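You operate a simulated robot arm through the tools that you are given. There is no shell and no other tool. Be economical: measure what you need, move in short steps, check, and stop when the job is done.

You are at the controls of a simulated two-armed robot. One attempt, no reset.

Task
Fetch the blue-capped bottle and stand it on the top of the yellow table. Stack the small glove carton from the top of the cable table on top of the large glove carton. Take the stopper off the narrow-necked flask that says "57" on the top of the cable table and lay it down there. Take the flask with the orange collar and leave it on the counter top before the white tube. Take the flow card and put it on the clear cover on the top of the cable table. Take the sample jar labelled "29" from the counter top with the dye bottles and leave it on the green bench top. Open the left weights cupboard door. The order is free. Set down upright: blue-capped bottle, flask with the orange collar, flow card, sample jar.

The check looks at the end state, three seconds after you hand in, the way a careful person would. Anything else that was tipped, shoved, dropped, spilled or broken makes it a failure. A push-on lid holds only when it is set on centred and level and pressed home; a screw cap is set on level and turned clockwise until tight.

Robot
Two 7-joint arms with fingered hands on one trunk, on a base that drives. Base frame: it is fixed to the floor where the robot stands at the start and does not move with it; the origin is under the middle of the robot, x ahead of it, y to its left, z up; the surface under the hand at the start is at about z = 0.75. Readings come in m, rad, newtons and seconds.
The left shoulder is at the start at [0.07, 0.162, 1.246], the right one opposite. With the tool pointing down near the work surface each hand reaches from about 0.1 to 0.78 m from the robot's upright axis, wherever it stands, measured 20 degrees to its own side. Places, roughly: blue-capped bottle (6x6x14 cm) [0.5, -0.2, 1]; clear cover (29x20x1 cm) [-1.1, -0.5, 0.8]; counter top before the white tube (22x54 cm) [-1.6, 1.82, 0.9]; flask with the orange collar (8x8x14 cm) [-1.3, -0.6, 0.8]; flow card [-1.25, -0.5, 0.75]; glove carton [-1.25, -1.25, 0.75]; green bench top (44x18 cm) [3.68, 2.06, 0.82]; left weights cupboard door [-3.3, -7.3, 0.5]; narrow-necked flask [-1.25, -0.75, 0.75]; sample jar [-0.5, 1.75, 1]; top of the yellow table [2.6, -0.7, 0.8]. Payload 4 kg a hand.
The TCP of each hand is the grasp point between the finger pads, 0.026 m short of the fingertips. In the tool frame z runs along the fingers and y along their closing line. The gripper opens to 0.132 m. The gripper's body begins 0.073 m behind the TCP. The gripper is a hand of 4 fingers: y runs from the thumb to the fingers, the wrist lies at [0, 0, -0.224] in the tool frame, and closing takes about 1.5 s.
Orientation is that of the tool frame in the base frame, as a unit quaternion [x, y, z, w]. With the fingers straight down and closing along the base's y, the tool's x points along the base's -x, its y along +y and its z along -z.

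Tools
- The arms move only by the tool move_arm. It takes "left_plan", "right_plan" or both (then of equal length, played together; a hand with none holds still); each is a list of rows, each a list of 6 numbers: the shift along the base's x, y, z in units of 30 mm (1.0 is 30 mm), then the turn, a rotation vector about the base's x, y, z in units of 6 degrees (1.0 is 6 degrees). In form: [[x, y, z, wx, wy, wz], ...]. A call has 1 to 20 rows; each row shifts and turns the commanded pose from where the row before left it. "left_claw" and "right_claw" are, for a hand that has rows, the closure, from 0 (fully open) to 1 (shut), set as the call begins (left out, the last holds). A call with a number of a shift or a turn outside -1 to 1 is refused whole. Each row takes 0.2 s and may step no farther than 0.05 m and 0.15 rad from the row before; otherwise, or with a gripper value out of range, the whole call is refused. Where a pose cannot be reached the arm comes as near as it can. A force on the tool above 40 N (or 10 N above the force at the start of the call, whichever is more), or a blocked arm, ends the call early, and 0.2 s more pass. The fingers move at their own pace (about 0.045 m/s each) and stop on an object; they squeeze with about 26 N. The grip force told is the motor's: it shows also when the fingers shut on nothing. Time passes only in rows, and 0.2 s behind the last, so rows that do not move let the fingers close. The reply holds the time, the measured pose of the TCP, the force on the tool along the base axes, the opening and the grip force, in the units named above and with some noise, with the torque about the TCP (base axes, N m) and any sound that the robot's microphone picked up, and new pictures: "views" is both (left out), scene, wrist or none (wrist: the cameras of the hands that moved).
- Cameras (640 x 400 px; columns grow to the right, rows downward): "scene" is now at [0.0826, -0.0813, 1.4709]; the picture's right is [-0.93, -0.37, 0.00], its down [-0.23, 0.57, -0.79] and it looks along [0.29, -0.73, -0.61] (base axes); focal length 214 px, centre (320, 200). "left" rides on the left gripper at [-0.073, 0.006, -0.093] in its tool frame; the picture's right is [-0.08, -1.00, 0.00], its down [0.78, -0.06, -0.62] and it looks along [0.62, -0.05, 0.79] (tool axes); focal length 230 px, centre (320, 200). "right" rides on the right gripper at [0.073, 0.006, -0.094] in its tool frame; the picture's right is [-0.08, 1.00, 0.00], its down [-0.78, -0.06, -0.62] and it looks along [-0.61, -0.05, 0.79] (tool axes); focal length 230 px, centre (320, 200). There is no depth. A picture from a camera that has moved, and an enlarged one, comes with that camera's place and axes in the base frame and with its lens.
- raise_lower(by): slides the trunk up (or, below 0, down) by that many m; the arms and the scene camera ride with it, the base frame stays. It gives what a move gives, with no picture.
- drive_base(legs): drives the robot by 1 to 6 legs, each [ahead, left, turn to the left] in m, m and rad, along the robot's own axes; the way and the turn of a leg run together, so that a leg with both is an arc; at most 1.5 m and 3.142 rad a leg. The arms and the cameras ride along, it lands a little off, and it stops where it bumps. It gives what a move gives, and a new picture of the scene camera.
- set_fingers(finger1, finger2, finger3, thumb_bend, hand): sets how far each is bent, from 0 (flat) to 1 (curled in); at 0.3 the hand is open as for a grip, at 0.7 the pads meet at the TCP. One left out holds its place. A second passes; each finger stops where it meets its share of the squeeze, and holds until it gets a number again. A gripper value or a shape takes the hand back. It gives what a move gives, with no picture; readings hold the bend of each and the force on the fingers (four entries, about 0 where the hand has none), thumb and palm.
- set_grasp(shape, hand): the hand has 4 fingers and takes this shape, open, in about a second: jaw (thumb against the fingers, like two jaws); tri (thumb and two fingers); tip (a fingertip pinch); poke (one finger out to press); point (the index stretched); flat (the hand flat); cup (the hand cupped); fist (a fist). The gripper value then closes the fingers along that shape, each until it touches; the sizes above hold for jaw. It gives what a move gives, with no picture.
- head_to(pan, tilt): turns the head with the scene camera to pan (to the left, within 1.501 rad either way) and tilt (down, from -0.506 to 1.204), counted from straight ahead of the robot. It gives what a move gives, and a new picture of the scene camera.
- close_up(camera, box): a new picture of the part [left, top, right, bottom] of that camera's present view, enlarged. It takes no simulated time.
- sign_off(): hands the job in; it is judged then, once.

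Go step by step. Nothing tells you exact positions but the pictures and the camera data: compare them with the known pose of the tool, close in by small moves and look again before you grip or let go. The budget is 186 turns and 260 pictures, counting those below and the enlarged ones. Unless the task says otherwise, let go and move clear before handing in.

The tools are called as a command line: name --argument value ..., lists and objects as JSON in quotes. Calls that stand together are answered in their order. move_arm: Moves the arms, as the interface text tells. Its arguments: {"type":"object","properties":{"left_plan":{"type":"array"},"left_claw":{"type":"number"},"right_plan":{"type":"array"},"right_claw":{"type":"number"},"views":{"type":"string","enum":["both","scene","wrist","none"]}},"required":[]} The other tools are called the same way: raise_lower (by) slides the trunk up or down; set_grasp (shape, hand) gives the hand a shape; set_fingers (finger1, finger2, finger3, thumb_bend, hand) moves the fingers one by one; drive_base (legs) drives the base; head_to (pan, tilt) turns the head that bears the scene camera; close_up (camera, box) takes an enlarged picture of a part of a camera's view; sign_off () hands the job in.

At the start:

```text
time: 0.0
left_tool_pos: [0.5534, -0.0825, 1.2136]
left_tool_rot: [-0.004, 1.0, -0.005, 0.0]
left_wrist_force: [-0.3, -0.2, -0.7]
left_moment: [0.03, 0.01, 0.01]
left_width: 0.1319
left_gripper_force: 0.1
left_shape: jaw
left_bend: [0.3, 0.3, 0.3, 0.3]
left_finger forces: [0.0, 0.1, 0.0, 0.1, 0.0, 0.0]
right_tool_pos: [0.4301, -0.5124, 1.1667]
right_tool_rot: [0.0, 1.0, 0.0, 0.0]
right_wrist_force: [-1.0, -0.2, 0.6]
right_moment: [0.04, -0.04, -0.02]
right_width: 0.1321
right_gripper_force: 0.1
right_shape: jaw
right_bend: [0.3, 0.3, 0.3, 0.3]
right_finger forces: [0.1, 0.0, 0.0, 0.0, 0.0, 0.0]
trunk travel left (down, up): [-0.725, 0.215]
robot x, y, heading: [-0.0008, 0.0007, 0.002]
head pan, tilt: [-1.189, 0.658]
```

scene: 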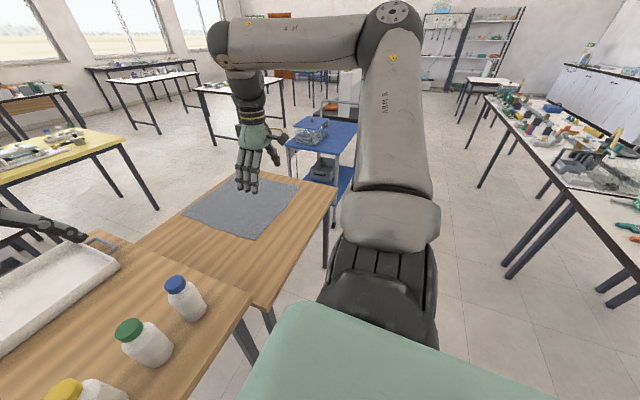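
right: 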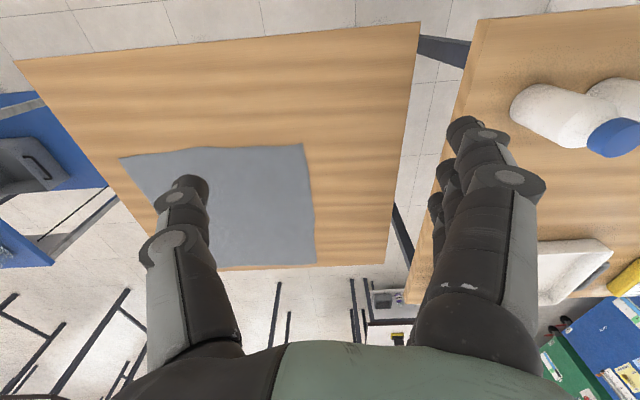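
left: 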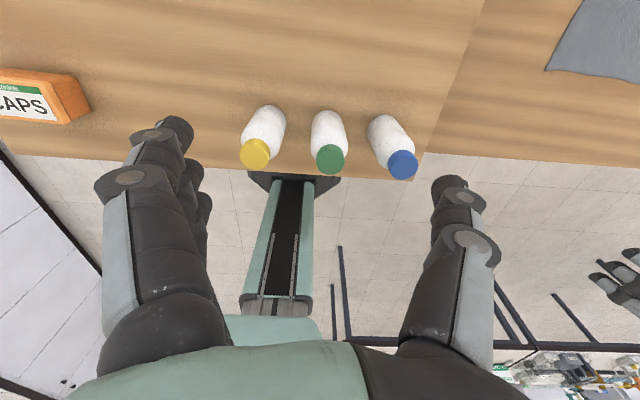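

The blue cap triangulates to about [0.474, -0.204, 1.03], so that counter is at z≈0.89. I'll move the left hand over it, partly closed so it clears the green bottle.

move_arm --left_plan '[[-0.66, -1, 0, 0, 0, 0], [-0.66, -1, 0, 0, 0, 0], [-0.66, -1, 0, 0, 0, 0], [-0.66, -1, 0, 0, 0, 0]]' --left_claw 0.25 --views "both"

head_to --pan -0.4 --tilt 0.6

```text
time: 1.0
left_tool_pos: [0.5013, -0.1485, 1.1884]
left_tool_rot: [-0.041, 0.996, -0.041, -0.067]
left_wrist_force: [0.7, -1.0, -0.3]
left_moment: [0.0, -0.01, 0.01]
left_width: 0.0994
left_gripper_force: 0.1
left_shape: jaw
left_bend: [0.64, 0.64, 0.63, 0.6]
left_finger forces: [0.0, 0.0, 0.1, 0.1, 0.1, 0.0]
left hand out of reach, approached as far as the arm can: row 4
right_tool_pos: [0.4298, -0.5145, 1.1662]
right_tool_rot: [0.0, 1.0, 0.0, 0.0]
right_wrist_force: [-0.7, 0.3, 0.7]
right_moment: [0.0, -0.01, -0.01]
right_width: 0.1319
right_gripper_force: 0.0
right_shape: jaw
right_bend: [0.3, 0.3, 0.3, 0.3]
right_finger forces: [0.0, 0.0, 0.0, 0.1, 0.0, 0.1]
trunk travel left (down, up): [-0.725, 0.215]
robot x, y, heading: [0.0069, 0.0021, 0.005]
head pan, tilt: [-1.189, 0.658]
stopped in row 4 (left hand): the arm was blocked; the commanded pose is now the measured one
camera scene: at [0.0815, -0.0812, 1.471], right [-0.93, -0.37, 0.0], down [-0.23, 0.57, -0.79], along [0.3, -0.73, -0.61], focal length 214 px, centre (320, 200)
camera left: at [0.5869, -0.1293, 1.2705], right [0.16, -0.98, 0.07], down [-0.69, -0.06, 0.72], along [-0.71, -0.16, -0.69], focal length 230 px, centre (320, 200)
```

scene: 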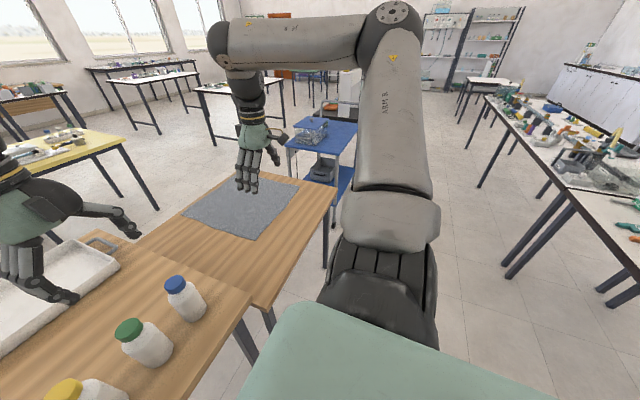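
left: 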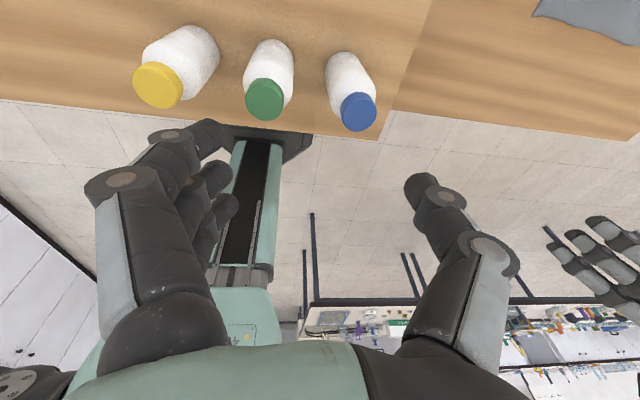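

```text
time: 2.1
left_tool_pos: [0.5021, -0.1478, 1.1884]
left_tool_rot: [-0.04, 0.996, -0.041, -0.068]
left_wrist_force: [0.4, 0.7, -0.5]
left_moment: [0.02, 0.01, 0.02]
left_width: 0.0993
left_gripper_force: 0.0
left_shape: jaw
left_bend: [0.64, 0.64, 0.63, 0.6]
left_finger forces: [0.0, 0.1, 0.0, 0.0, 0.0, 0.1]
right_tool_pos: [0.4315, -0.5127, 1.1663]
right_tool_rot: [0.0, 1.0, 0.0, 0.0]
right_wrist_force: [-0.3, -0.2, 0.0]
right_moment: [-0.04, -0.01, 0.03]
right_width: 0.1321
right_gripper_force: 0.1
right_shape: jaw
right_bend: [0.3, 0.3, 0.3, 0.3]
right_finger forces: [0.1, 0.0, 0.1, 0.1, 0.0, 0.0]
trunk travel left (down, up): [-0.725, 0.215]
robot x, y, heading: [-0.0007, -0.0042, 0.001]
head pan, tilt: [-0.4, 0.6]
camera scene: at [0.1317, -0.0354, 1.4759], right [-0.39, -0.92, 0.0], down [-0.52, 0.22, -0.82], along [0.76, -0.32, -0.57], focal length 214 px, centre (320, 200)
```

scene: 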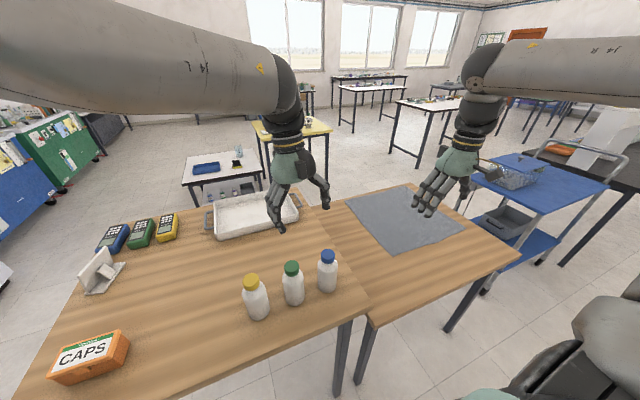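

The left hand runs out of wrist range there. I'll swap to the right hand: left moves away to +y while right comes over the bottle at about [0.478, -0.203].

move_arm --left_plan '[[0.3, 1, 0, 0, 0, 0], [0.3, 1, 0, 0, 0, 0], [0, 1, 0, 0, 0, 0], [0, 1, 0, 0, 0, 0], [0, 1, 0, 0, 0, 0], [0, 1, 0, 0, 0, 0], [0, 1, 0, 0, 0, 0], [0, 1, 0, 0, 0, 0], [0, 1, 0, 0, 0, 0], [0, 1, 0, 0, 0, 0], [0, 1, 0, 0, 0, 0]]' --right_plan '[[0.143, 0.94, 0, 0, 0, 0], [0.143, 0.94, 0, 0, 0, 0], [0.143, 0.94, 0, 0, 0, 0], [0.143, 0.94, 0, 0, 0, 0], [0.143, 0.94, 0, 0, 0, 0], [0.143, 0.94, 0, 0, 0, 0], [0.143, 0.94, 0, 0, 0, 0], [0.143, 0.94, 0, 0, 0, 0], [0.143, 0.94, 0, 0, 0, 0], [0.143, 0.94, 0, 0, 0, 0], [0.143, 0.94, 0, 0, 0, 0]]' --right_claw 0.25 --views "both"

```text
time: 4.5
left_tool_pos: [0.5208, 0.1838, 1.1844]
left_tool_rot: [-0.037, 0.996, -0.039, -0.069]
left_wrist_force: [-0.1, 0.7, -0.1]
left_moment: [-0.01, 0.01, -0.01]
left_width: 0.0991
left_gripper_force: 0.1
left_shape: jaw
left_bend: [0.64, 0.64, 0.63, 0.6]
left_finger forces: [0.0, 0.0, 0.1, 0.1, 0.0, 0.1]
right_tool_pos: [0.48, -0.2009, 1.1661]
right_tool_rot: [0.0, 1.0, -0.001, 0.0]
right_wrist_force: [0.0, 0.2, 0.4]
right_moment: [0.0, 0.04, -0.01]
right_width: 0.0994
right_gripper_force: 0.0
right_shape: jaw
right_bend: [0.63, 0.63, 0.63, 0.6]
right_finger forces: [0.0, 0.0, 0.0, 0.0, 0.0, 0.1]
trunk travel left (down, up): [-0.725, 0.215]
robot x, y, heading: [0.0018, 0.0019, 0.001]
head pan, tilt: [-0.4, 0.6]
camera scene: at [0.1335, -0.0326, 1.4758], right [-0.39, -0.92, 0.0], down [-0.52, 0.22, -0.82], along [0.76, -0.32, -0.57], focal length 214 px, centre (320, 200)
camera right: at [0.4077, -0.1963, 1.2579], right [0.08, 1.0, 0.0], down [0.79, -0.06, 0.62], along [0.61, -0.05, -0.79], focal length 230 px, centre (320, 200)
camera left: at [0.6067, 0.2018, 1.2663], right [0.16, -0.99, 0.06], down [-0.69, -0.06, 0.72], along [-0.71, -0.16, -0.69], focal length 230 px, centre (320, 200)
```

scene: 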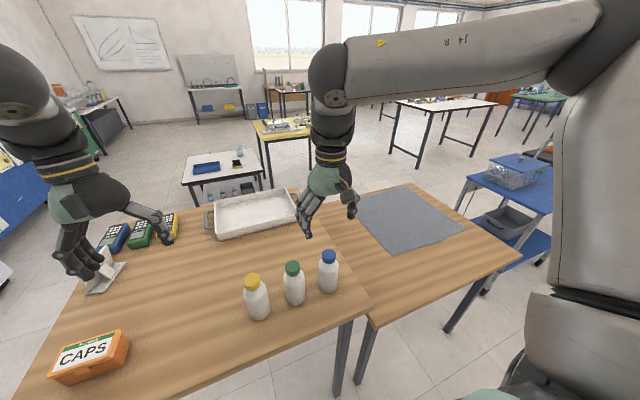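
right: 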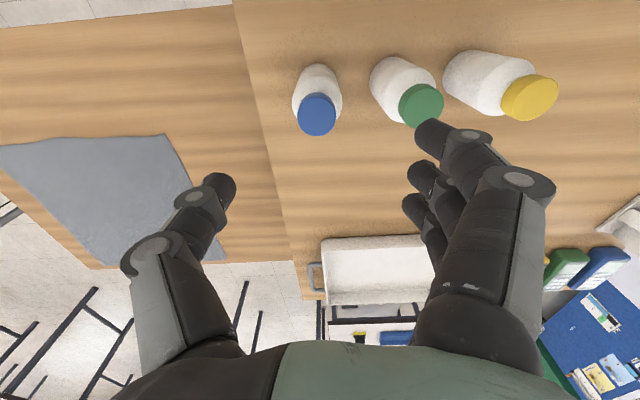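
left: 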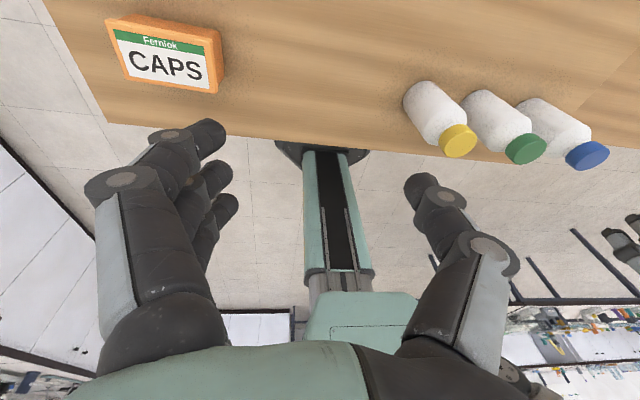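

The right hand is over the bottle within a few mm. I'll descend to z≈0.975.

move_arm --right_plan '[[-0.1, -0.12, -0.91, 0, 0, 0], [0, 0, -0.91, 0, 0, 0], [0, 0, -0.91, 0, 0, 0], [0, 0, -0.91, 0, 0, 0], [0, 0, -0.91, 0, 0, 0], [0, 0, -0.91, 0, 0, 0], [0, 0, -0.91, 0, 0, 0]]' --views "both"

```text
time: 6.1
left_tool_pos: [0.5207, 0.181, 1.1849]
left_tool_rot: [-0.038, 0.996, -0.039, -0.068]
left_wrist_force: [0.3, -0.2, 0.6]
left_moment: [-0.01, 0.01, -0.01]
left_width: 0.0991
left_gripper_force: 0.1
left_shape: jaw
left_bend: [0.64, 0.64, 0.63, 0.6]
left_finger forces: [0.1, 0.0, 0.1, 0.0, 0.1, 0.0]
right_tool_pos: [0.4756, -0.2076, 0.9739]
right_tool_rot: [0.0, 1.0, 0.0, 0.0]
right_wrist_force: [0.4, -0.3, 0.6]
right_moment: [-0.02, 0.02, -0.02]
right_width: 0.0992
right_gripper_force: 0.1
right_shape: jaw
right_bend: [0.63, 0.63, 0.63, 0.6]
right_finger forces: [0.0, 0.1, 0.0, 0.0, 0.0, 0.0]
trunk travel left (down, up): [-0.725, 0.215]
robot x, y, heading: [0.0004, 0.0056, 0.001]
head pan, tilt: [-0.4, 0.6]
camera scene: at [0.1329, -0.0355, 1.4758], right [-0.39, -0.92, 0.0], down [-0.52, 0.22, -0.82], along [0.76, -0.32, -0.57], focal length 214 px, centre (320, 200)
camera right: at [0.4036, -0.2026, 1.067], right [0.08, 1.0, 0.0], down [0.78, -0.06, 0.62], along [0.61, -0.05, -0.79], focal length 230 px, centre (320, 200)
```

scene: 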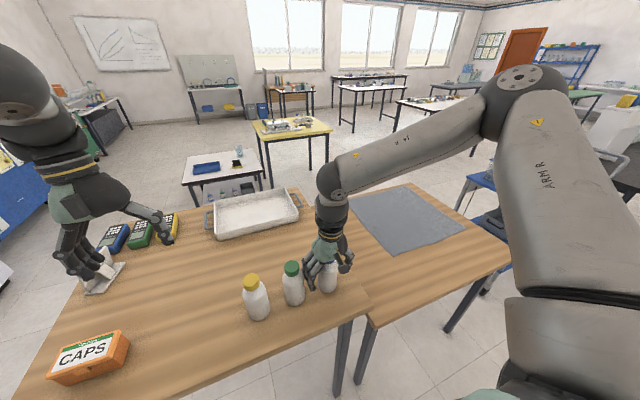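
right: 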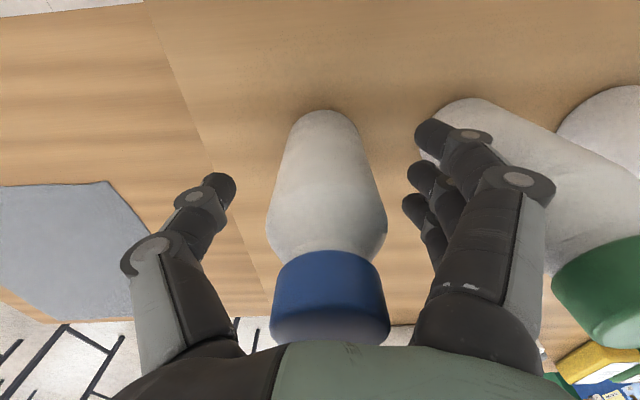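

Positioned well around the bottle, so I'll close and let the grip settle.

move_arm --right_plan '[[0, 0, 0, 0, 0, 0], [0, 0, 0, 0, 0, 0], [0, 0, 0, 0, 0, 0], [0, 0, 0, 0, 0, 0], [0, 0, 0, 0, 0, 0], [0, 0, 0, 0, 0, 0], [0, 0, 0, 0, 0, 0]]' --right_claw 1 --views "wrist"

```text
time: 7.7
left_tool_pos: [0.521, 0.181, 1.1856]
left_tool_rot: [-0.038, 0.996, -0.039, -0.068]
left_wrist_force: [1.1, 1.4, 0.4]
left_moment: [-0.03, 0.02, 0.01]
left_width: 0.099
left_gripper_force: 0.0
left_shape: jaw
left_bend: [0.64, 0.64, 0.63, 0.6]
left_finger forces: [0.0, 0.0, 0.1, 0.0, 0.0, 0.0]
right_tool_pos: [0.4744, -0.2075, 0.9754]
right_tool_rot: [0.0, 1.0, 0.0, 0.0]
right_wrist_force: [0.1, -0.3, -1.0]
right_moment: [0.04, 0.01, 0.02]
right_width: 0.0414
right_gripper_force: 26.0
right_shape: jaw
right_bend: [0.73, 0.73, 0.73, 0.7]
right_finger forces: [6.8, 7.9, 8.8, 0.0, 22.8, 0.0]
trunk travel left (down, up): [-0.725, 0.215]
robot x, y, heading: [-0.0012, -0.0003, 0.0]
head pan, tilt: [-0.4, 0.6]
camera right: at [0.4028, -0.2025, 1.0674], right [0.08, 1.0, 0.0], down [0.79, -0.06, 0.62], along [0.61, -0.05, -0.79], focal length 230 px, centre (320, 200)
```

right: 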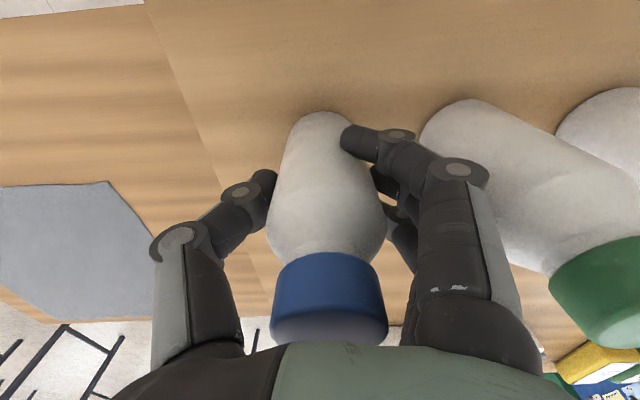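

Gripped. I'll lift it straight up, tuck the hand back toward the body, and look left to plan the route.

move_arm --right_plan '[[0, 0, 1, 0, 0, 0], [0, 0, 1, 0, 0, 0], [0, 0, 1, 0, 0, 0], [0, 0, 1, 0, 0, 0], [0, 0, 1, 0, 0, 0], [0, 0, 1, 0, 0, 0], [0, 0, 0.5, 0, 0, 0], [0, -1, 0, 0, 0, 0], [0, -1, 0, 0, 0, 0], [0, -1, 0, 0, 0, 0]]' --views "none"

head_to --pan 1.3 --tilt 0.45

head_to --pan 0.4 --tilt 0.35

```text
time: 9.9
left_tool_pos: [0.5207, 0.1818, 1.1855]
left_tool_rot: [-0.038, 0.996, -0.04, -0.069]
left_wrist_force: [0.1, 0.3, 0.3]
left_moment: [-0.01, -0.01, 0.02]
left_width: 0.0991
left_gripper_force: 0.0
left_shape: jaw
left_bend: [0.64, 0.64, 0.63, 0.6]
left_finger forces: [0.0, 0.0, 0.1, 0.1, 0.0, 0.0]
right_tool_pos: [0.4751, -0.2972, 1.1696]
right_tool_rot: [-0.001, 1.0, 0.001, 0.0]
right_wrist_force: [-0.5, -0.8, -2.1]
right_moment: [-0.01, -0.02, 0.0]
right_width: 0.0416
right_gripper_force: 25.9
right_shape: jaw
right_bend: [0.73, 0.73, 0.73, 0.7]
right_finger forces: [6.6, 8.0, 9.3, 0.0, 22.9, 0.1]
trunk travel left (down, up): [-0.725, 0.215]
robot x, y, heading: [0.0, -0.0014, 0.003]
head pan, tilt: [-0.4, 0.6]
```

```text
time: 11.7
left_tool_pos: [0.5201, 0.1824, 1.1855]
left_tool_rot: [-0.038, 0.996, -0.039, -0.069]
left_wrist_force: [0.4, 0.0, -0.5]
left_moment: [0.0, 0.0, 0.02]
left_width: 0.0993
left_gripper_force: 0.2
left_shape: jaw
left_bend: [0.64, 0.64, 0.63, 0.6]
left_finger forces: [0.1, 0.0, 0.1, 0.1, 0.0, 0.0]
right_tool_pos: [0.4755, -0.2969, 1.1696]
right_tool_rot: [0.0, 1.0, 0.0, 0.0]
right_wrist_force: [0.2, -0.8, -3.6]
right_moment: [0.01, -0.02, 0.01]
right_width: 0.0411
right_gripper_force: 26.2
right_shape: jaw
right_bend: [0.73, 0.73, 0.73, 0.7]
right_finger forces: [6.7, 8.0, 9.3, 0.1, 22.9, 0.0]
trunk travel left (down, up): [-0.725, 0.215]
robot x, y, heading: [-0.0021, 0.0001, 0.001]
head pan, tilt: [1.3, 0.45]
camera scene: at [0.0754, 0.0875, 1.4894], right [0.96, -0.27, 0.0], down [-0.12, -0.42, -0.9], along [0.24, 0.87, -0.44], focal length 214 px, centre (320, 200)
```

scene: 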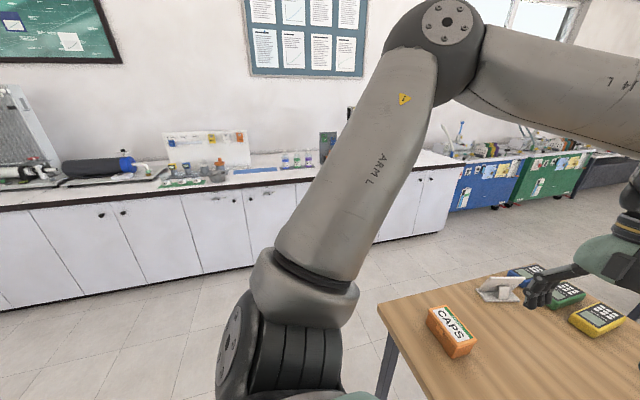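

```text
time: 12.8
left_tool_pos: [0.5206, 0.1811, 1.185]
left_tool_rot: [-0.038, 0.996, -0.039, -0.069]
left_wrist_force: [-0.1, 0.8, 1.2]
left_moment: [-0.03, -0.03, 0.03]
left_width: 0.0992
left_gripper_force: 0.1
left_shape: jaw
left_bend: [0.64, 0.64, 0.63, 0.6]
left_finger forces: [0.1, 0.0, 0.0, 0.1, 0.0, 0.1]
right_tool_pos: [0.4761, -0.2963, 1.1698]
right_tool_rot: [0.0, 1.0, 0.0, 0.0]
right_wrist_force: [-1.2, -0.3, -2.7]
right_moment: [-0.02, 0.03, 0.0]
right_width: 0.0413
right_gripper_force: 26.0
right_shape: jaw
right_bend: [0.73, 0.73, 0.73, 0.7]
right_finger forces: [6.7, 8.0, 9.3, 0.0, 22.9, 0.0]
trunk travel left (down, up): [-0.725, 0.215]
robot x, y, heading: [0.0, -0.0015, -0.002]
head pan, tilt: [0.4, 0.351]
camera scene: at [0.1366, 0.0353, 1.4986], right [0.39, -0.92, 0.0], down [-0.32, -0.13, -0.94], along [0.86, 0.37, -0.34], focal length 214 px, centre (320, 200)
```

scene: 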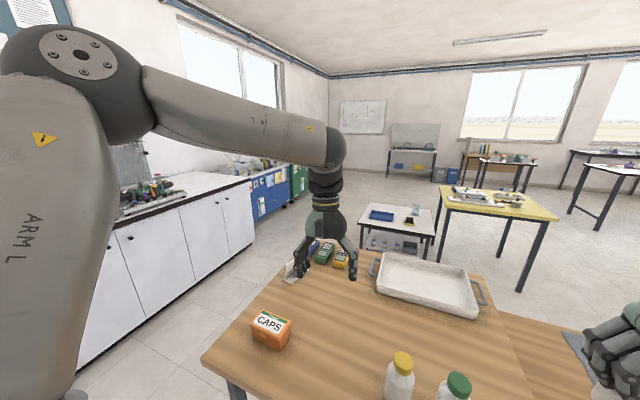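

The counter front is at y≈1.5, so there is a wide aisle between it and the table. I'll back off, turn left toward the counter and look for jar 29.

drive_base --legs '[[-0.25, 0, 0], [0, 0, 1.57], [0.6, 0, 0]]'

head_to --pan 0.2 --tilt 0.5

```text
time: 21.5
left_tool_pos: [-0.4477, 1.1163, 1.1867]
left_tool_rot: [0.736, -0.672, 0.076, 0.021]
left_wrist_force: [-0.2, 0.4, -1.3]
left_moment: [0.05, 0.01, 0.01]
left_width: 0.0994
left_gripper_force: 0.1
left_shape: jaw
left_bend: [0.64, 0.64, 0.63, 0.6]
left_finger forces: [0.1, 0.0, 0.0, 0.0, 0.1, 0.1]
right_tool_pos: [0.0324, 1.0776, 1.1709]
right_tool_rot: [0.712, -0.703, 0.001, 0.0]
right_wrist_force: [-0.3, -0.3, -2.7]
right_moment: [-0.02, 0.0, 0.01]
right_width: 0.0413
right_gripper_force: 26.1
right_shape: jaw
right_bend: [0.73, 0.73, 0.73, 0.7]
right_finger forces: [6.3, 7.9, 9.9, 0.0, 22.7, 0.0]
trunk travel left (down, up): [-0.725, 0.215]
robot x, y, heading: [-0.2576, 0.5976, 1.587]
head pan, tilt: [0.4, 0.351]
camera scene: at [-0.2958, 0.7336, 1.4987], right [0.92, 0.4, 0.0], down [0.14, -0.31, -0.94], along [-0.38, 0.86, -0.34], focal length 214 px, centre (320, 200)
```

scene: 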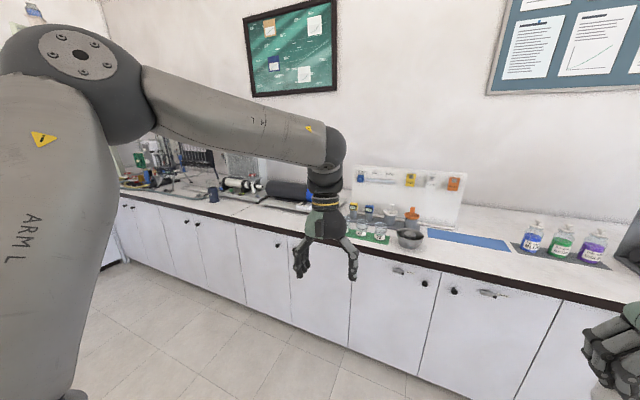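

```text
time: 22.2
left_tool_pos: [-0.4458, 1.1179, 1.1845]
left_tool_rot: [0.737, -0.672, 0.076, 0.02]
left_wrist_force: [-0.2, 0.3, -0.6]
left_moment: [0.03, 0.0, 0.04]
left_width: 0.0989
left_gripper_force: 0.1
left_shape: jaw
left_bend: [0.64, 0.64, 0.63, 0.6]
left_finger forces: [0.0, 0.1, 0.0, 0.0, 0.1, 0.0]
right_tool_pos: [0.0323, 1.0791, 1.1688]
right_tool_rot: [0.711, -0.703, 0.001, 0.001]
right_wrist_force: [0.2, 0.3, -2.5]
right_moment: [-0.04, 0.02, -0.04]
right_width: 0.0413
right_gripper_force: 26.0
right_shape: jaw
right_bend: [0.73, 0.73, 0.73, 0.7]
right_finger forces: [6.2, 7.8, 10.0, 0.0, 22.8, 0.0]
trunk travel left (down, up): [-0.725, 0.215]
robot x, y, heading: [-0.2583, 0.5994, 1.584]
head pan, tilt: [0.201, 0.499]
camera scene: at [-0.2778, 0.7388, 1.4849], right [0.98, 0.21, 0.0], down [0.1, -0.47, -0.88], along [-0.19, 0.86, -0.48], focal length 214 px, centre (320, 200)
```

scene: 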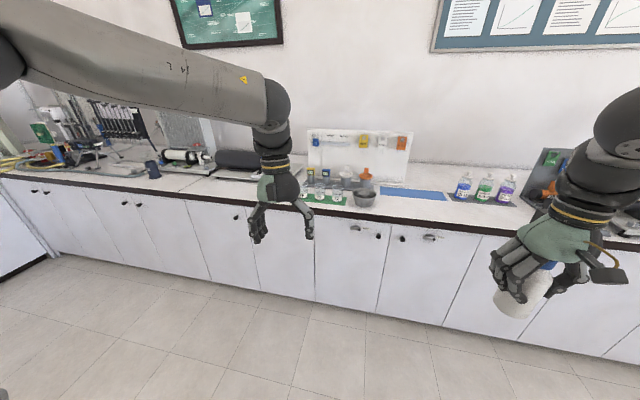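

close_up --camera "scene" --box '[280, 120, 440, 220]'

close_up --camera "scene" --box '[0, 80, 280, 255]'

```text
4.00 times, centred on (360, 170) of scene
camera zoom: at [-0.2778, 0.7388, 1.4849], right [0.98, 0.21, 0.0], down [0.1, -0.47, -0.88], along [-0.19, 0.86, -0.48], focal length 858 px, centre (160, 320)
```

zoom: 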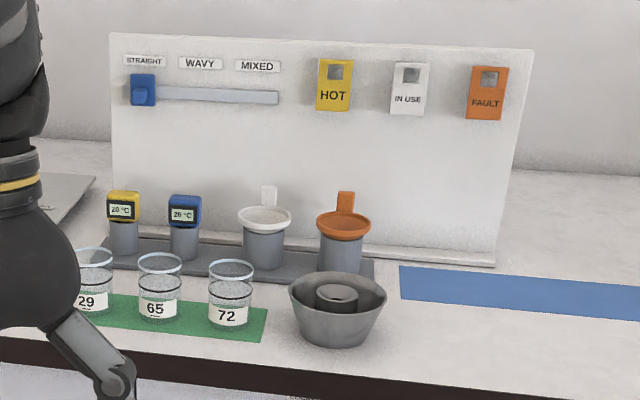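

```text
2.29 times, centred on (140, 168) of scene
camera zoom: at [-0.2778, 0.7388, 1.4849], right [0.98, 0.21, 0.0], down [0.1, -0.47, -0.88], along [-0.19, 0.86, -0.48], focal length 490 px, centre (731, 274)
```

zoom: 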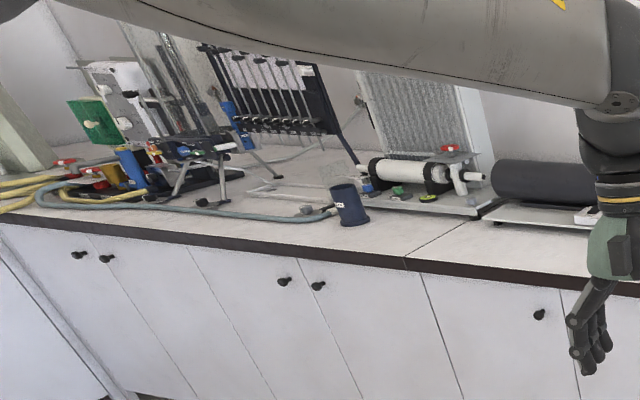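

Jar 29 is the leftmost on the green mat, at roughly [-0.61, 1.77], with its rim near z≈1.0. I'll drive up to the counter and level the left hand over it.

drive_base --legs '[[0.5, 0.17, 0]]'

move_arm --left_plan '[[0, 0, 0.3, 0.65, 0.39, -0.37], [0, 0, 0.3, 0.65, 0.39, -0.37]]' --views "wrist"

```text
time: 25.3
left_tool_pos: [-0.624, 1.6186, 1.1863]
left_tool_rot: [0.736, -0.672, 0.075, 0.019]
left_wrist_force: [0.1, 0.7, 0.8]
left_moment: [-0.01, 0.01, -0.03]
left_width: 0.0993
left_gripper_force: 0.1
left_shape: jaw
left_bend: [0.64, 0.64, 0.63, 0.6]
left_finger forces: [0.0, 0.1, 0.1, 0.0, 0.0, 0.1]
right_tool_pos: [-0.1455, 1.5788, 1.1688]
right_tool_rot: [0.712, -0.702, 0.0, 0.001]
right_wrist_force: [0.7, -0.1, -1.7]
right_moment: [-0.03, 0.01, 0.01]
right_width: 0.0412
right_gripper_force: 25.8
right_shape: jaw
right_bend: [0.73, 0.73, 0.73, 0.7]
right_finger forces: [6.2, 7.8, 9.8, 0.0, 22.7, 0.0]
trunk travel left (down, up): [-0.725, 0.215]
robot x, y, heading: [-0.4347, 1.0993, 1.584]
head pan, tilt: [0.201, 0.499]
camera scene: at [-0.4548, 1.2381, 1.485], right [0.98, 0.21, 0.0], down [0.1, -0.47, -0.88], along [-0.19, 0.86, -0.48], focal length 214 px, centre (320, 200)
```

scene: 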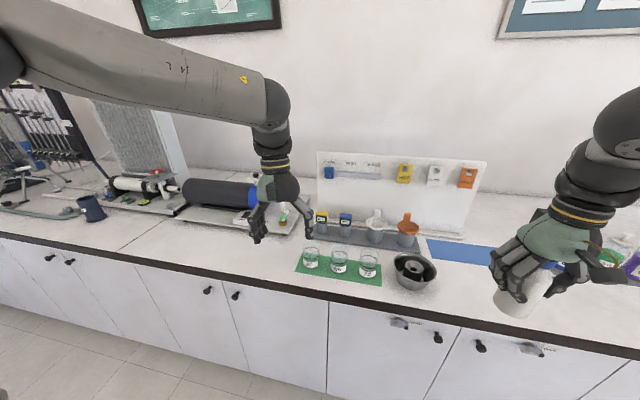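

```text
time: 25.9
left_tool_pos: [-0.6241, 1.6181, 1.2051]
left_tool_rot: [0.712, -0.702, -0.001, 0.0]
left_wrist_force: [-0.4, -0.9, 0.8]
left_moment: [0.01, 0.02, 0.02]
left_width: 0.0992
left_gripper_force: 0.1
left_shape: jaw
left_bend: [0.64, 0.64, 0.63, 0.6]
left_finger forces: [0.1, 0.0, 0.0, 0.0, 0.1, 0.0]
right_tool_pos: [-0.1449, 1.5788, 1.1697]
right_tool_rot: [0.713, -0.702, 0.001, 0.001]
right_wrist_force: [-0.4, 0.2, -2.6]
right_moment: [0.01, -0.01, 0.01]
right_width: 0.0415
right_gripper_force: 26.4
right_shape: jaw
right_bend: [0.73, 0.73, 0.73, 0.7]
right_finger forces: [6.2, 7.9, 9.9, 0.1, 22.7, 0.0]
trunk travel left (down, up): [-0.725, 0.215]
robot x, y, heading: [-0.4316, 1.0996, 1.583]
head pan, tilt: [0.201, 0.499]
camera left: at [-0.6287, 1.6891, 1.2981], right [1.0, 0.09, 0.0], down [0.07, -0.79, 0.61], along [0.05, -0.61, -0.79], focal length 230 px, centre (320, 200)
```

left: 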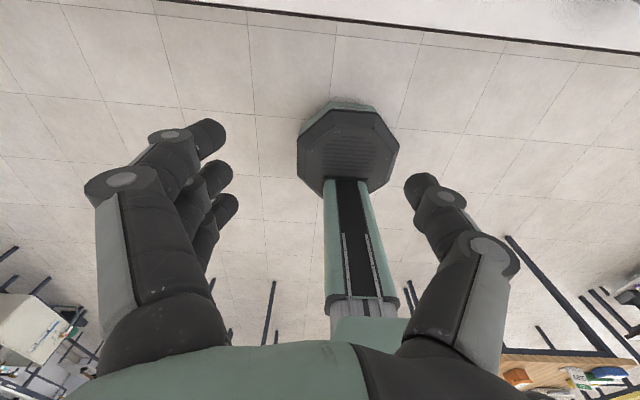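

I'll move over the jar and check from both cameras.

move_arm --left_plan '[[0.1, 0.845, 0, 0, 0, 0], [0.1, 0.845, 0, 0, 0, 0], [0.1, 0.845, 0, 0, 0, 0], [0.1, 0.845, 0, 0, 0, 0], [0.1, 0.845, 0, 0, 0, 0], [0.1, 0.845, 0, 0, 0, 0]]' --views "wrist"

close_up --camera "scene" --box '[230, 180, 390, 280]'

```text
time: 27.3
left_tool_pos: [-0.6068, 1.7538, 1.2012]
left_tool_rot: [0.711, -0.703, -0.002, 0.0]
left_wrist_force: [-0.4, 0.0, -0.7]
left_moment: [0.0, -0.03, -0.03]
left_width: 0.0993
left_gripper_force: 0.0
left_shape: jaw
left_bend: [0.64, 0.64, 0.63, 0.6]
left_finger forces: [0.1, 0.0, 0.1, 0.0, 0.1, 0.1]
left hand out of reach, approached as far as the arm can: row 6
right_tool_pos: [-0.1452, 1.5815, 1.1697]
right_tool_rot: [0.712, -0.702, 0.001, 0.001]
right_wrist_force: [-1.0, 0.6, -3.3]
right_moment: [-0.02, -0.01, -0.02]
right_width: 0.0411
right_gripper_force: 26.3
right_shape: jaw
right_bend: [0.73, 0.73, 0.73, 0.7]
right_finger forces: [6.3, 7.8, 9.9, 0.0, 22.6, 0.0]
trunk travel left (down, up): [-0.725, 0.215]
robot x, y, heading: [-0.4369, 1.0999, 1.582]
head pan, tilt: [0.201, 0.499]
camera left: at [-0.6125, 1.8256, 1.2955], right [1.0, 0.09, 0.0], down [0.07, -0.78, 0.62], along [0.05, -0.61, -0.79], focal length 230 px, centre (320, 200)
```

left: 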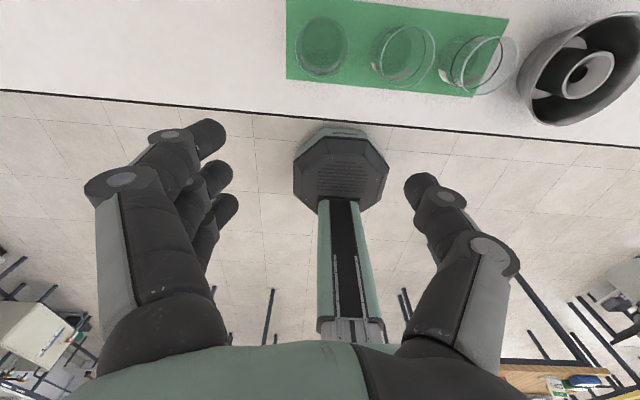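

```text
4.00 times, centred on (310, 230) of scene
camera zoom: at [-0.4547, 1.24, 1.4848], right [0.98, 0.21, 0.0], down [0.1, -0.47, -0.88], along [-0.19, 0.86, -0.48], focal length 858 px, centre (360, 80)
```

zoom: 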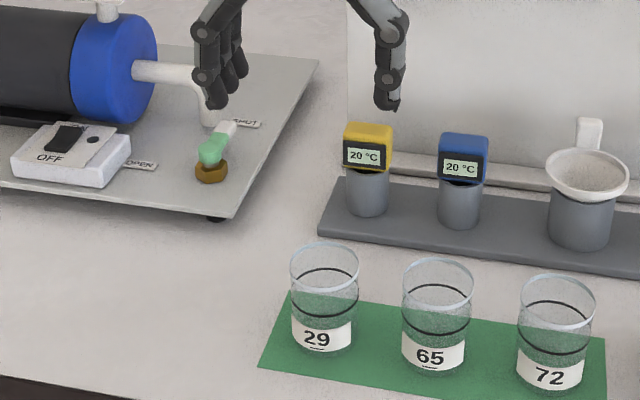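

Jar 29 is at about [-0.612, 1.797], so I'm just short. I'll nudge the base ahead 6 cm and check again.

drive_base --legs '[[0.06, 0, 0]]'

close_up --camera "left" --box '[160, 0, 480, 200]'

```text
time: 28.3
left_tool_pos: [-0.6081, 1.8051, 1.2068]
left_tool_rot: [0.712, -0.702, -0.004, -0.002]
left_wrist_force: [0.6, 0.0, 0.7]
left_moment: [0.05, 0.0, -0.01]
left_width: 0.0991
left_gripper_force: 0.0
left_shape: jaw
left_bend: [0.64, 0.64, 0.63, 0.6]
left_finger forces: [0.1, 0.0, 0.0, 0.1, 0.0, 0.0]
right_tool_pos: [-0.1453, 1.6334, 1.1725]
right_tool_rot: [0.712, -0.702, -0.002, -0.001]
right_wrist_force: [0.4, -0.3, -2.6]
right_moment: [0.04, 0.02, 0.01]
right_width: 0.0413
right_gripper_force: 26.1
right_shape: jaw
right_bend: [0.73, 0.73, 0.73, 0.7]
right_finger forces: [6.4, 7.8, 10.0, 0.0, 22.7, 0.0]
trunk travel left (down, up): [-0.725, 0.215]
robot x, y, heading: [-0.4373, 1.1596, 1.586]
head pan, tilt: [0.201, 0.499]
camera scene: at [-0.4559, 1.2907, 1.4858], right [0.98, 0.21, 0.0], down [0.1, -0.46, -0.88], along [-0.19, 0.86, -0.47], focal length 214 px, centre (320, 200)
```

scene: 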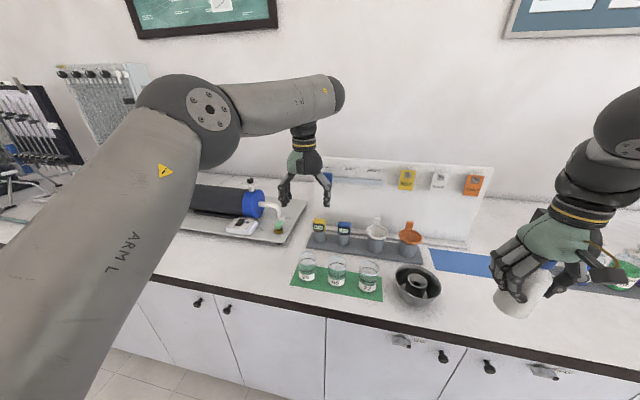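

```text
2.00 times, centred on (320, 100) of left
camera zoom: at [-0.6139, 1.8774, 1.3008], right [1.0, 0.09, 0.0], down [0.07, -0.79, 0.61], along [0.06, -0.61, -0.79], focal length 460 px, centre (320, 400)
```

zoom: 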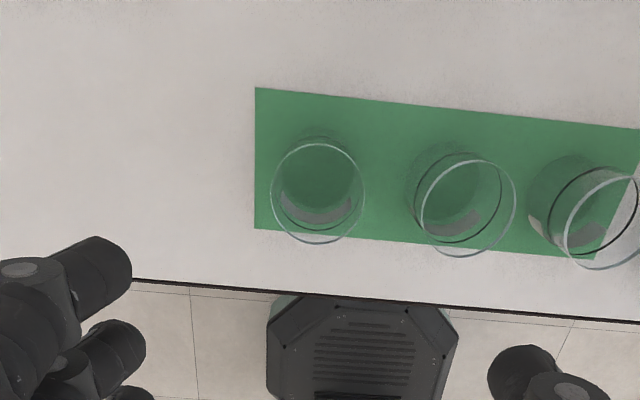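

Hand and jar agree to within a cm. I'll fine-shift, narrow slightly, and descend around jar 29.

move_arm --left_plan '[[-0.1, -0.27, -0.8, 0, 0, 0], [0, 0, -0.9, 0, 0, 0], [0, 0, -0.9, 0, 0, 0], [0, 0, -0.9, 0, 0, 0], [0, 0, -0.9, 0, 0, 0], [0, 0, -0.9, 0, 0, 0]]' --left_claw 0.31 --views "both"

```text
time: 29.7
left_tool_pos: [-0.612, 1.8042, 1.0433]
left_tool_rot: [0.712, -0.702, -0.001, 0.0]
left_wrist_force: [-0.1, -0.2, -0.2]
left_moment: [-0.04, -0.02, -0.01]
left_width: 0.0915
left_gripper_force: 0.0
left_shape: jaw
left_bend: [0.68, 0.68, 0.68, 0.64]
left_finger forces: [0.0, 0.0, 0.0, 0.0, 0.1, 0.0]
right_tool_pos: [-0.1464, 1.6403, 1.1685]
right_tool_rot: [0.712, -0.702, 0.001, 0.001]
right_wrist_force: [0.0, 0.6, -3.0]
right_moment: [-0.04, 0.02, 0.0]
right_width: 0.0412
right_gripper_force: 26.3
right_shape: jaw
right_bend: [0.73, 0.73, 0.73, 0.7]
right_finger forces: [6.4, 7.8, 10.2, 0.0, 22.5, 0.0]
trunk travel left (down, up): [-0.725, 0.215]
robot x, y, heading: [-0.4399, 1.1599, 1.59]
head pan, tilt: [0.201, 0.499]
camera scene: at [-0.4564, 1.2997, 1.4847], right [0.98, 0.21, 0.0], down [0.1, -0.47, -0.88], along [-0.19, 0.86, -0.48], focal length 214 px, centre (320, 200)
camera left: at [-0.6172, 1.8766, 1.1368], right [1.0, 0.09, 0.0], down [0.07, -0.79, 0.61], along [0.06, -0.61, -0.79], focal length 230 px, centre (320, 200)
```

scene: 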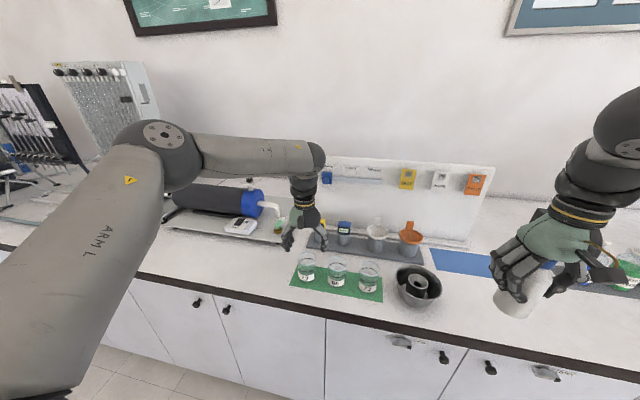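
left: 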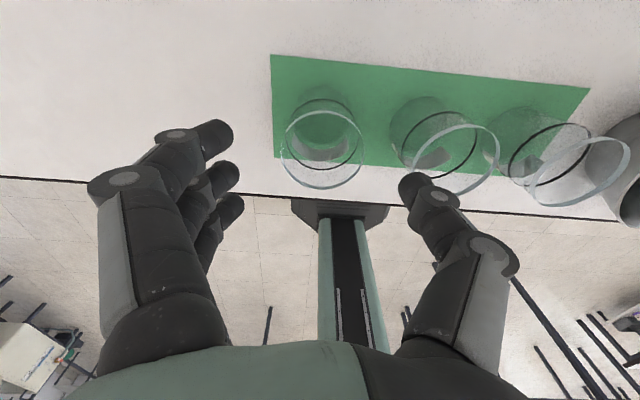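

Aligned. I'll descend the last 9.5 cm and close.

move_arm --left_plan '[[0.05, 0, -0.8, 0, 0, 0], [0.05, 0, -0.8, 0, 0, 0], [0, 0, -0.8, 0, 0, 0], [0, 0, -0.8, 0, 0, 0]]' --views "wrist"

move_arm --left_plan '[[0, 0, 0, 0, 0, 0], [0, 0, 0, 0, 0, 0], [0, 0, 0, 0, 0, 0], [0, 0, 0, 0, 0, 0], [0, 0, 0, 0, 0, 0], [0, 0, 0, 0, 0, 0]]' --left_claw 1 --views "wrist"

```text
time: 30.7
left_tool_pos: [-0.6087, 1.8049, 0.9479]
left_tool_rot: [0.712, -0.702, -0.001, -0.001]
left_wrist_force: [-0.9, 0.7, 0.8]
left_moment: [0.02, 0.0, 0.05]
left_width: 0.0913
left_gripper_force: 0.0
left_shape: jaw
left_bend: [0.68, 0.68, 0.68, 0.64]
left_finger forces: [0.0, 0.1, 0.1, 0.1, 0.1, 0.0]
right_tool_pos: [-0.1461, 1.6403, 1.1701]
right_tool_rot: [0.712, -0.702, 0.001, 0.001]
right_wrist_force: [-0.3, 0.2, -2.4]
right_moment: [-0.02, -0.02, -0.02]
right_width: 0.0414
right_gripper_force: 26.2
right_shape: jaw
right_bend: [0.73, 0.73, 0.73, 0.7]
right_finger forces: [6.4, 7.9, 10.1, 0.1, 22.5, 0.0]
trunk travel left (down, up): [-0.725, 0.215]
robot x, y, heading: [-0.4371, 1.1587, 1.584]
head pan, tilt: [0.201, 0.499]
camera left: at [-0.6143, 1.8765, 1.0411], right [1.0, 0.09, 0.0], down [0.07, -0.79, 0.61], along [0.06, -0.61, -0.79], focal length 230 px, centre (320, 200)
```

left: 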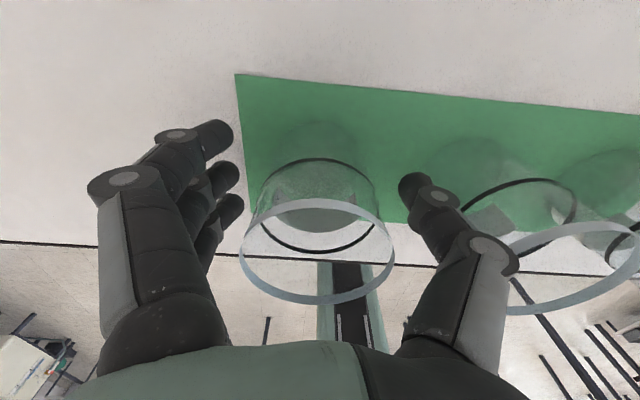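

```text
time: 32.1
left_tool_pos: [-0.6079, 1.8036, 0.9475]
left_tool_rot: [0.712, -0.702, -0.001, -0.001]
left_wrist_force: [0.4, 0.3, -0.7]
left_moment: [0.04, 0.01, 0.02]
left_width: 0.0453
left_gripper_force: 25.7
left_shape: jaw
left_bend: [0.73, 0.73, 0.73, 0.7]
left_finger forces: [6.8, 7.1, 9.6, 0.0, 21.7, 0.0]
right_tool_pos: [-0.1458, 1.6392, 1.1708]
right_tool_rot: [0.712, -0.703, -0.001, 0.0]
right_wrist_force: [0.2, 0.4, -2.4]
right_moment: [-0.01, 0.0, -0.02]
right_width: 0.041
right_gripper_force: 25.6
right_shape: jaw
right_bend: [0.73, 0.73, 0.73, 0.7]
right_finger forces: [6.3, 7.9, 10.1, 0.0, 22.6, 0.1]
trunk travel left (down, up): [-0.725, 0.215]
robot x, y, heading: [-0.4362, 1.1606, 1.585]
head pan, tilt: [0.201, 0.499]
camera left: at [-0.6139, 1.8756, 1.0418], right [1.0, 0.09, 0.0], down [0.07, -0.79, 0.61], along [0.06, -0.61, -0.79], focal length 230 px, centre (320, 200)
```

left: 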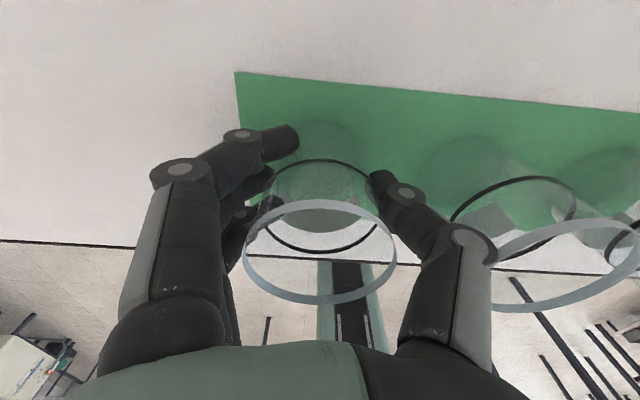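

Gripped. I'll lift, draw back, then back out and turn to face +x down the aisle.

move_arm --left_plan '[[0, 0, 0.5, 0, 0, 0], [0, 0, 0.8, 0, 0, 0], [0, 0, 0.9, 0, 0, 0], [0, 0, 0.9, 0, 0, 0], [0, 0, 0.9, 0, 0, 0], [0, 0, 0.9, 0, 0, 0], [0, 0, 0.9, 0, 0, 0], [0, 0, 0.9, 0, 0, 0], [0, 0, 0.9, 0, 0, 0], [0, -0.8, 0, 0, 0, 0], [0, -0.8, 0, 0, 0, 0], [0, -0.8, 0, 0, 0, 0], [0, -0.8, 0, 0, 0, 0], [0, -0.8, 0, 0, 0, 0], [0, -0.8, 0, 0, 0, 0]]' --views "wrist"

drive_base --legs '[[-0.14, 0, 0], [0, 0, -1.585]]'

```text
time: 35.3
left_tool_pos: [-0.6096, 1.6584, 1.1756]
left_tool_rot: [0.712, -0.702, -0.002, -0.001]
left_wrist_force: [0.5, 0.2, -0.3]
left_moment: [-0.02, 0.03, -0.06]
left_width: 0.0449
left_gripper_force: 26.4
left_shape: jaw
left_bend: [0.73, 0.73, 0.73, 0.7]
left_finger forces: [7.0, 7.2, 10.1, 0.0, 21.6, 0.0]
right_tool_pos: [-0.1471, 1.6385, 1.1707]
right_tool_rot: [0.712, -0.702, 0.001, -0.001]
right_wrist_force: [-0.2, -0.1, -2.8]
right_moment: [-0.01, -0.03, 0.01]
right_width: 0.0411
right_gripper_force: 25.9
right_shape: jaw
right_bend: [0.73, 0.73, 0.73, 0.7]
right_finger forces: [6.5, 7.9, 10.2, 0.0, 22.7, 0.0]
trunk travel left (down, up): [-0.725, 0.215]
robot x, y, heading: [-0.4354, 1.1588, 1.587]
head pan, tilt: [0.201, 0.499]
camera left: at [-0.6145, 1.7301, 1.2705], right [1.0, 0.09, 0.0], down [0.07, -0.79, 0.61], along [0.06, -0.61, -0.79], focal length 230 px, centre (320, 200)
```

left: 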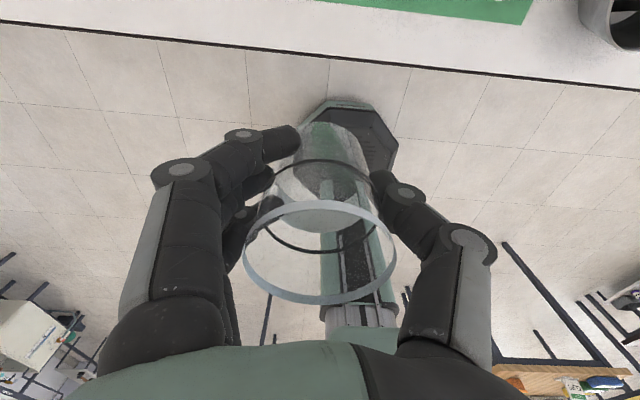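

```text
time: 40.4
left_tool_pos: [0.0655, 1.1961, 1.1768]
left_tool_rot: [-0.011, 1.0, 0.001, 0.001]
left_wrist_force: [-0.1, 0.0, -0.5]
left_moment: [-0.01, 0.01, 0.03]
left_width: 0.0446
left_gripper_force: 25.6
left_shape: jaw
left_bend: [0.73, 0.73, 0.73, 0.7]
left_finger forces: [6.8, 7.1, 10.1, 0.0, 21.7, 0.0]
right_tool_pos: [0.0472, 0.734, 1.1716]
right_tool_rot: [-0.01, 1.0, 0.0, 0.0]
right_wrist_force: [-0.3, 1.2, -2.7]
right_moment: [-0.03, 0.04, 0.02]
right_width: 0.0407
right_gripper_force: 26.1
right_shape: jaw
right_bend: [0.73, 0.73, 0.73, 0.7]
right_finger forces: [5.6, 7.7, 10.4, 0.0, 22.7, 0.0]
trunk travel left (down, up): [-0.725, 0.215]
robot x, y, heading: [-0.4345, 1.022, 0.019]
head pan, tilt: [0.201, 0.499]
camera scene: at [-0.2946, 1.0405, 1.4849], right [0.22, -0.98, 0.0], down [-0.47, -0.11, -0.88], along [0.86, 0.19, -0.48], focal length 214 px, centre (320, 200)
```

scene: 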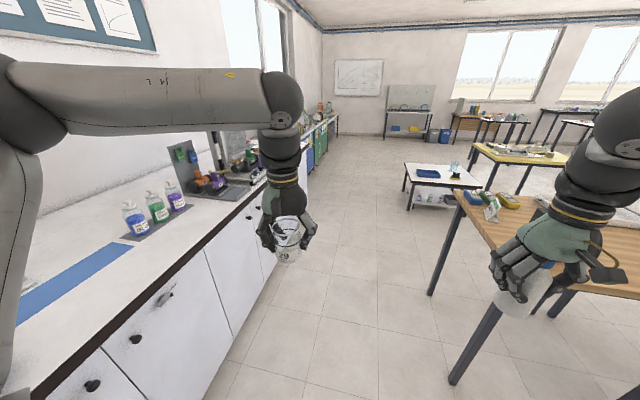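

The aisle is clear. I'll drive ahead about 2.9 m at y≈1.0.

drive_base --legs '[[1.45, 0, -0.03], [1.4, 0, 0]]'

head_to --pan -1.3 --tilt 0.5

```text
time: 54.1
left_tool_pos: [2.9027, 1.1932, 1.1764]
left_tool_rot: [-0.002, 1.0, 0.001, 0.002]
left_wrist_force: [-0.6, 0.5, -0.8]
left_moment: [-0.01, 0.0, -0.02]
left_width: 0.0447
left_gripper_force: 26.2
left_shape: jaw
left_bend: [0.73, 0.73, 0.73, 0.7]
left_finger forces: [6.8, 7.2, 10.2, 0.0, 21.8, 0.1]
right_tool_pos: [2.879, 0.7308, 1.1709]
right_tool_rot: [-0.003, 1.0, 0.001, -0.001]
right_wrist_force: [0.5, 0.0, -2.3]
right_moment: [0.01, -0.02, -0.01]
right_width: 0.041
right_gripper_force: 25.1
right_shape: jaw
right_bend: [0.73, 0.73, 0.73, 0.7]
right_finger forces: [5.9, 7.7, 10.6, 0.0, 22.5, 0.1]
trunk travel left (down, up): [-0.725, 0.215]
robot x, y, heading: [2.4017, 1.0245, -0.002]
head pan, tilt: [0.201, 0.499]
camera scene: at [2.5413, 1.0429, 1.485], right [0.2, -0.98, 0.0], down [-0.47, -0.1, -0.88], along [0.86, 0.18, -0.48], focal length 214 px, centre (320, 200)
```

scene: 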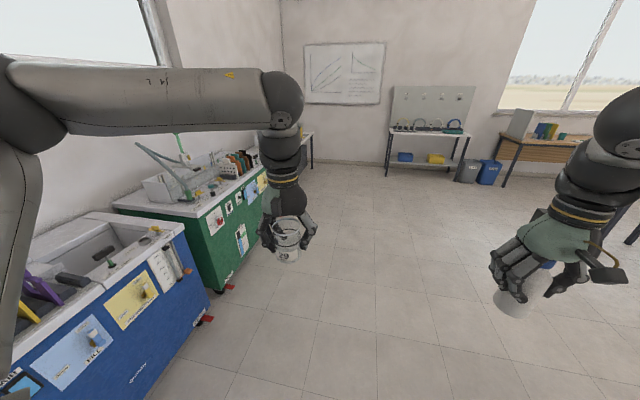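

```text
time: 55.7
left_tool_pos: [2.9042, 1.1932, 1.1762]
left_tool_rot: [-0.002, 1.0, 0.001, 0.002]
left_wrist_force: [-0.5, 0.3, -0.2]
left_moment: [0.01, 0.02, 0.01]
left_width: 0.0449
left_gripper_force: 26.1
left_shape: jaw
left_bend: [0.73, 0.73, 0.73, 0.7]
left_finger forces: [6.8, 7.2, 10.2, 0.0, 21.7, 0.0]
right_tool_pos: [2.8794, 0.7301, 1.171]
right_tool_rot: [-0.003, 1.0, 0.001, 0.0]
right_wrist_force: [-0.1, 0.2, -3.0]
right_moment: [-0.02, 0.02, -0.02]
right_width: 0.0406
right_gripper_force: 26.3
right_shape: jaw
right_bend: [0.73, 0.73, 0.73, 0.7]
right_finger forces: [5.8, 7.7, 10.5, 0.1, 22.5, 0.1]
trunk travel left (down, up): [-0.725, 0.215]
robot x, y, heading: [2.4045, 1.0248, 0.006]
head pan, tilt: [-1.3, 0.499]
camera scene: at [2.4774, 0.9368, 1.4849], right [-0.96, -0.27, 0.0], down [-0.13, 0.46, -0.88], along [0.24, -0.84, -0.48], focal length 214 px, centre (320, 200)
```

scene: 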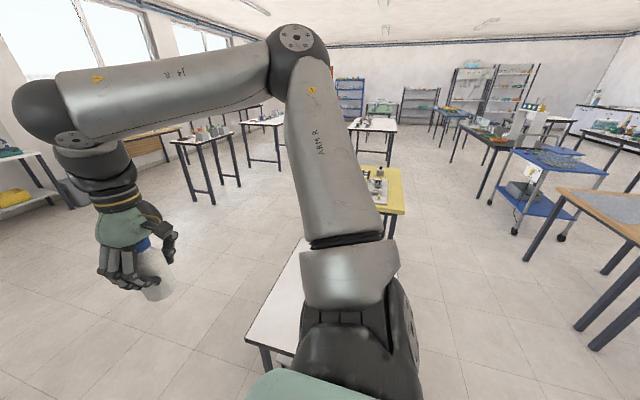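

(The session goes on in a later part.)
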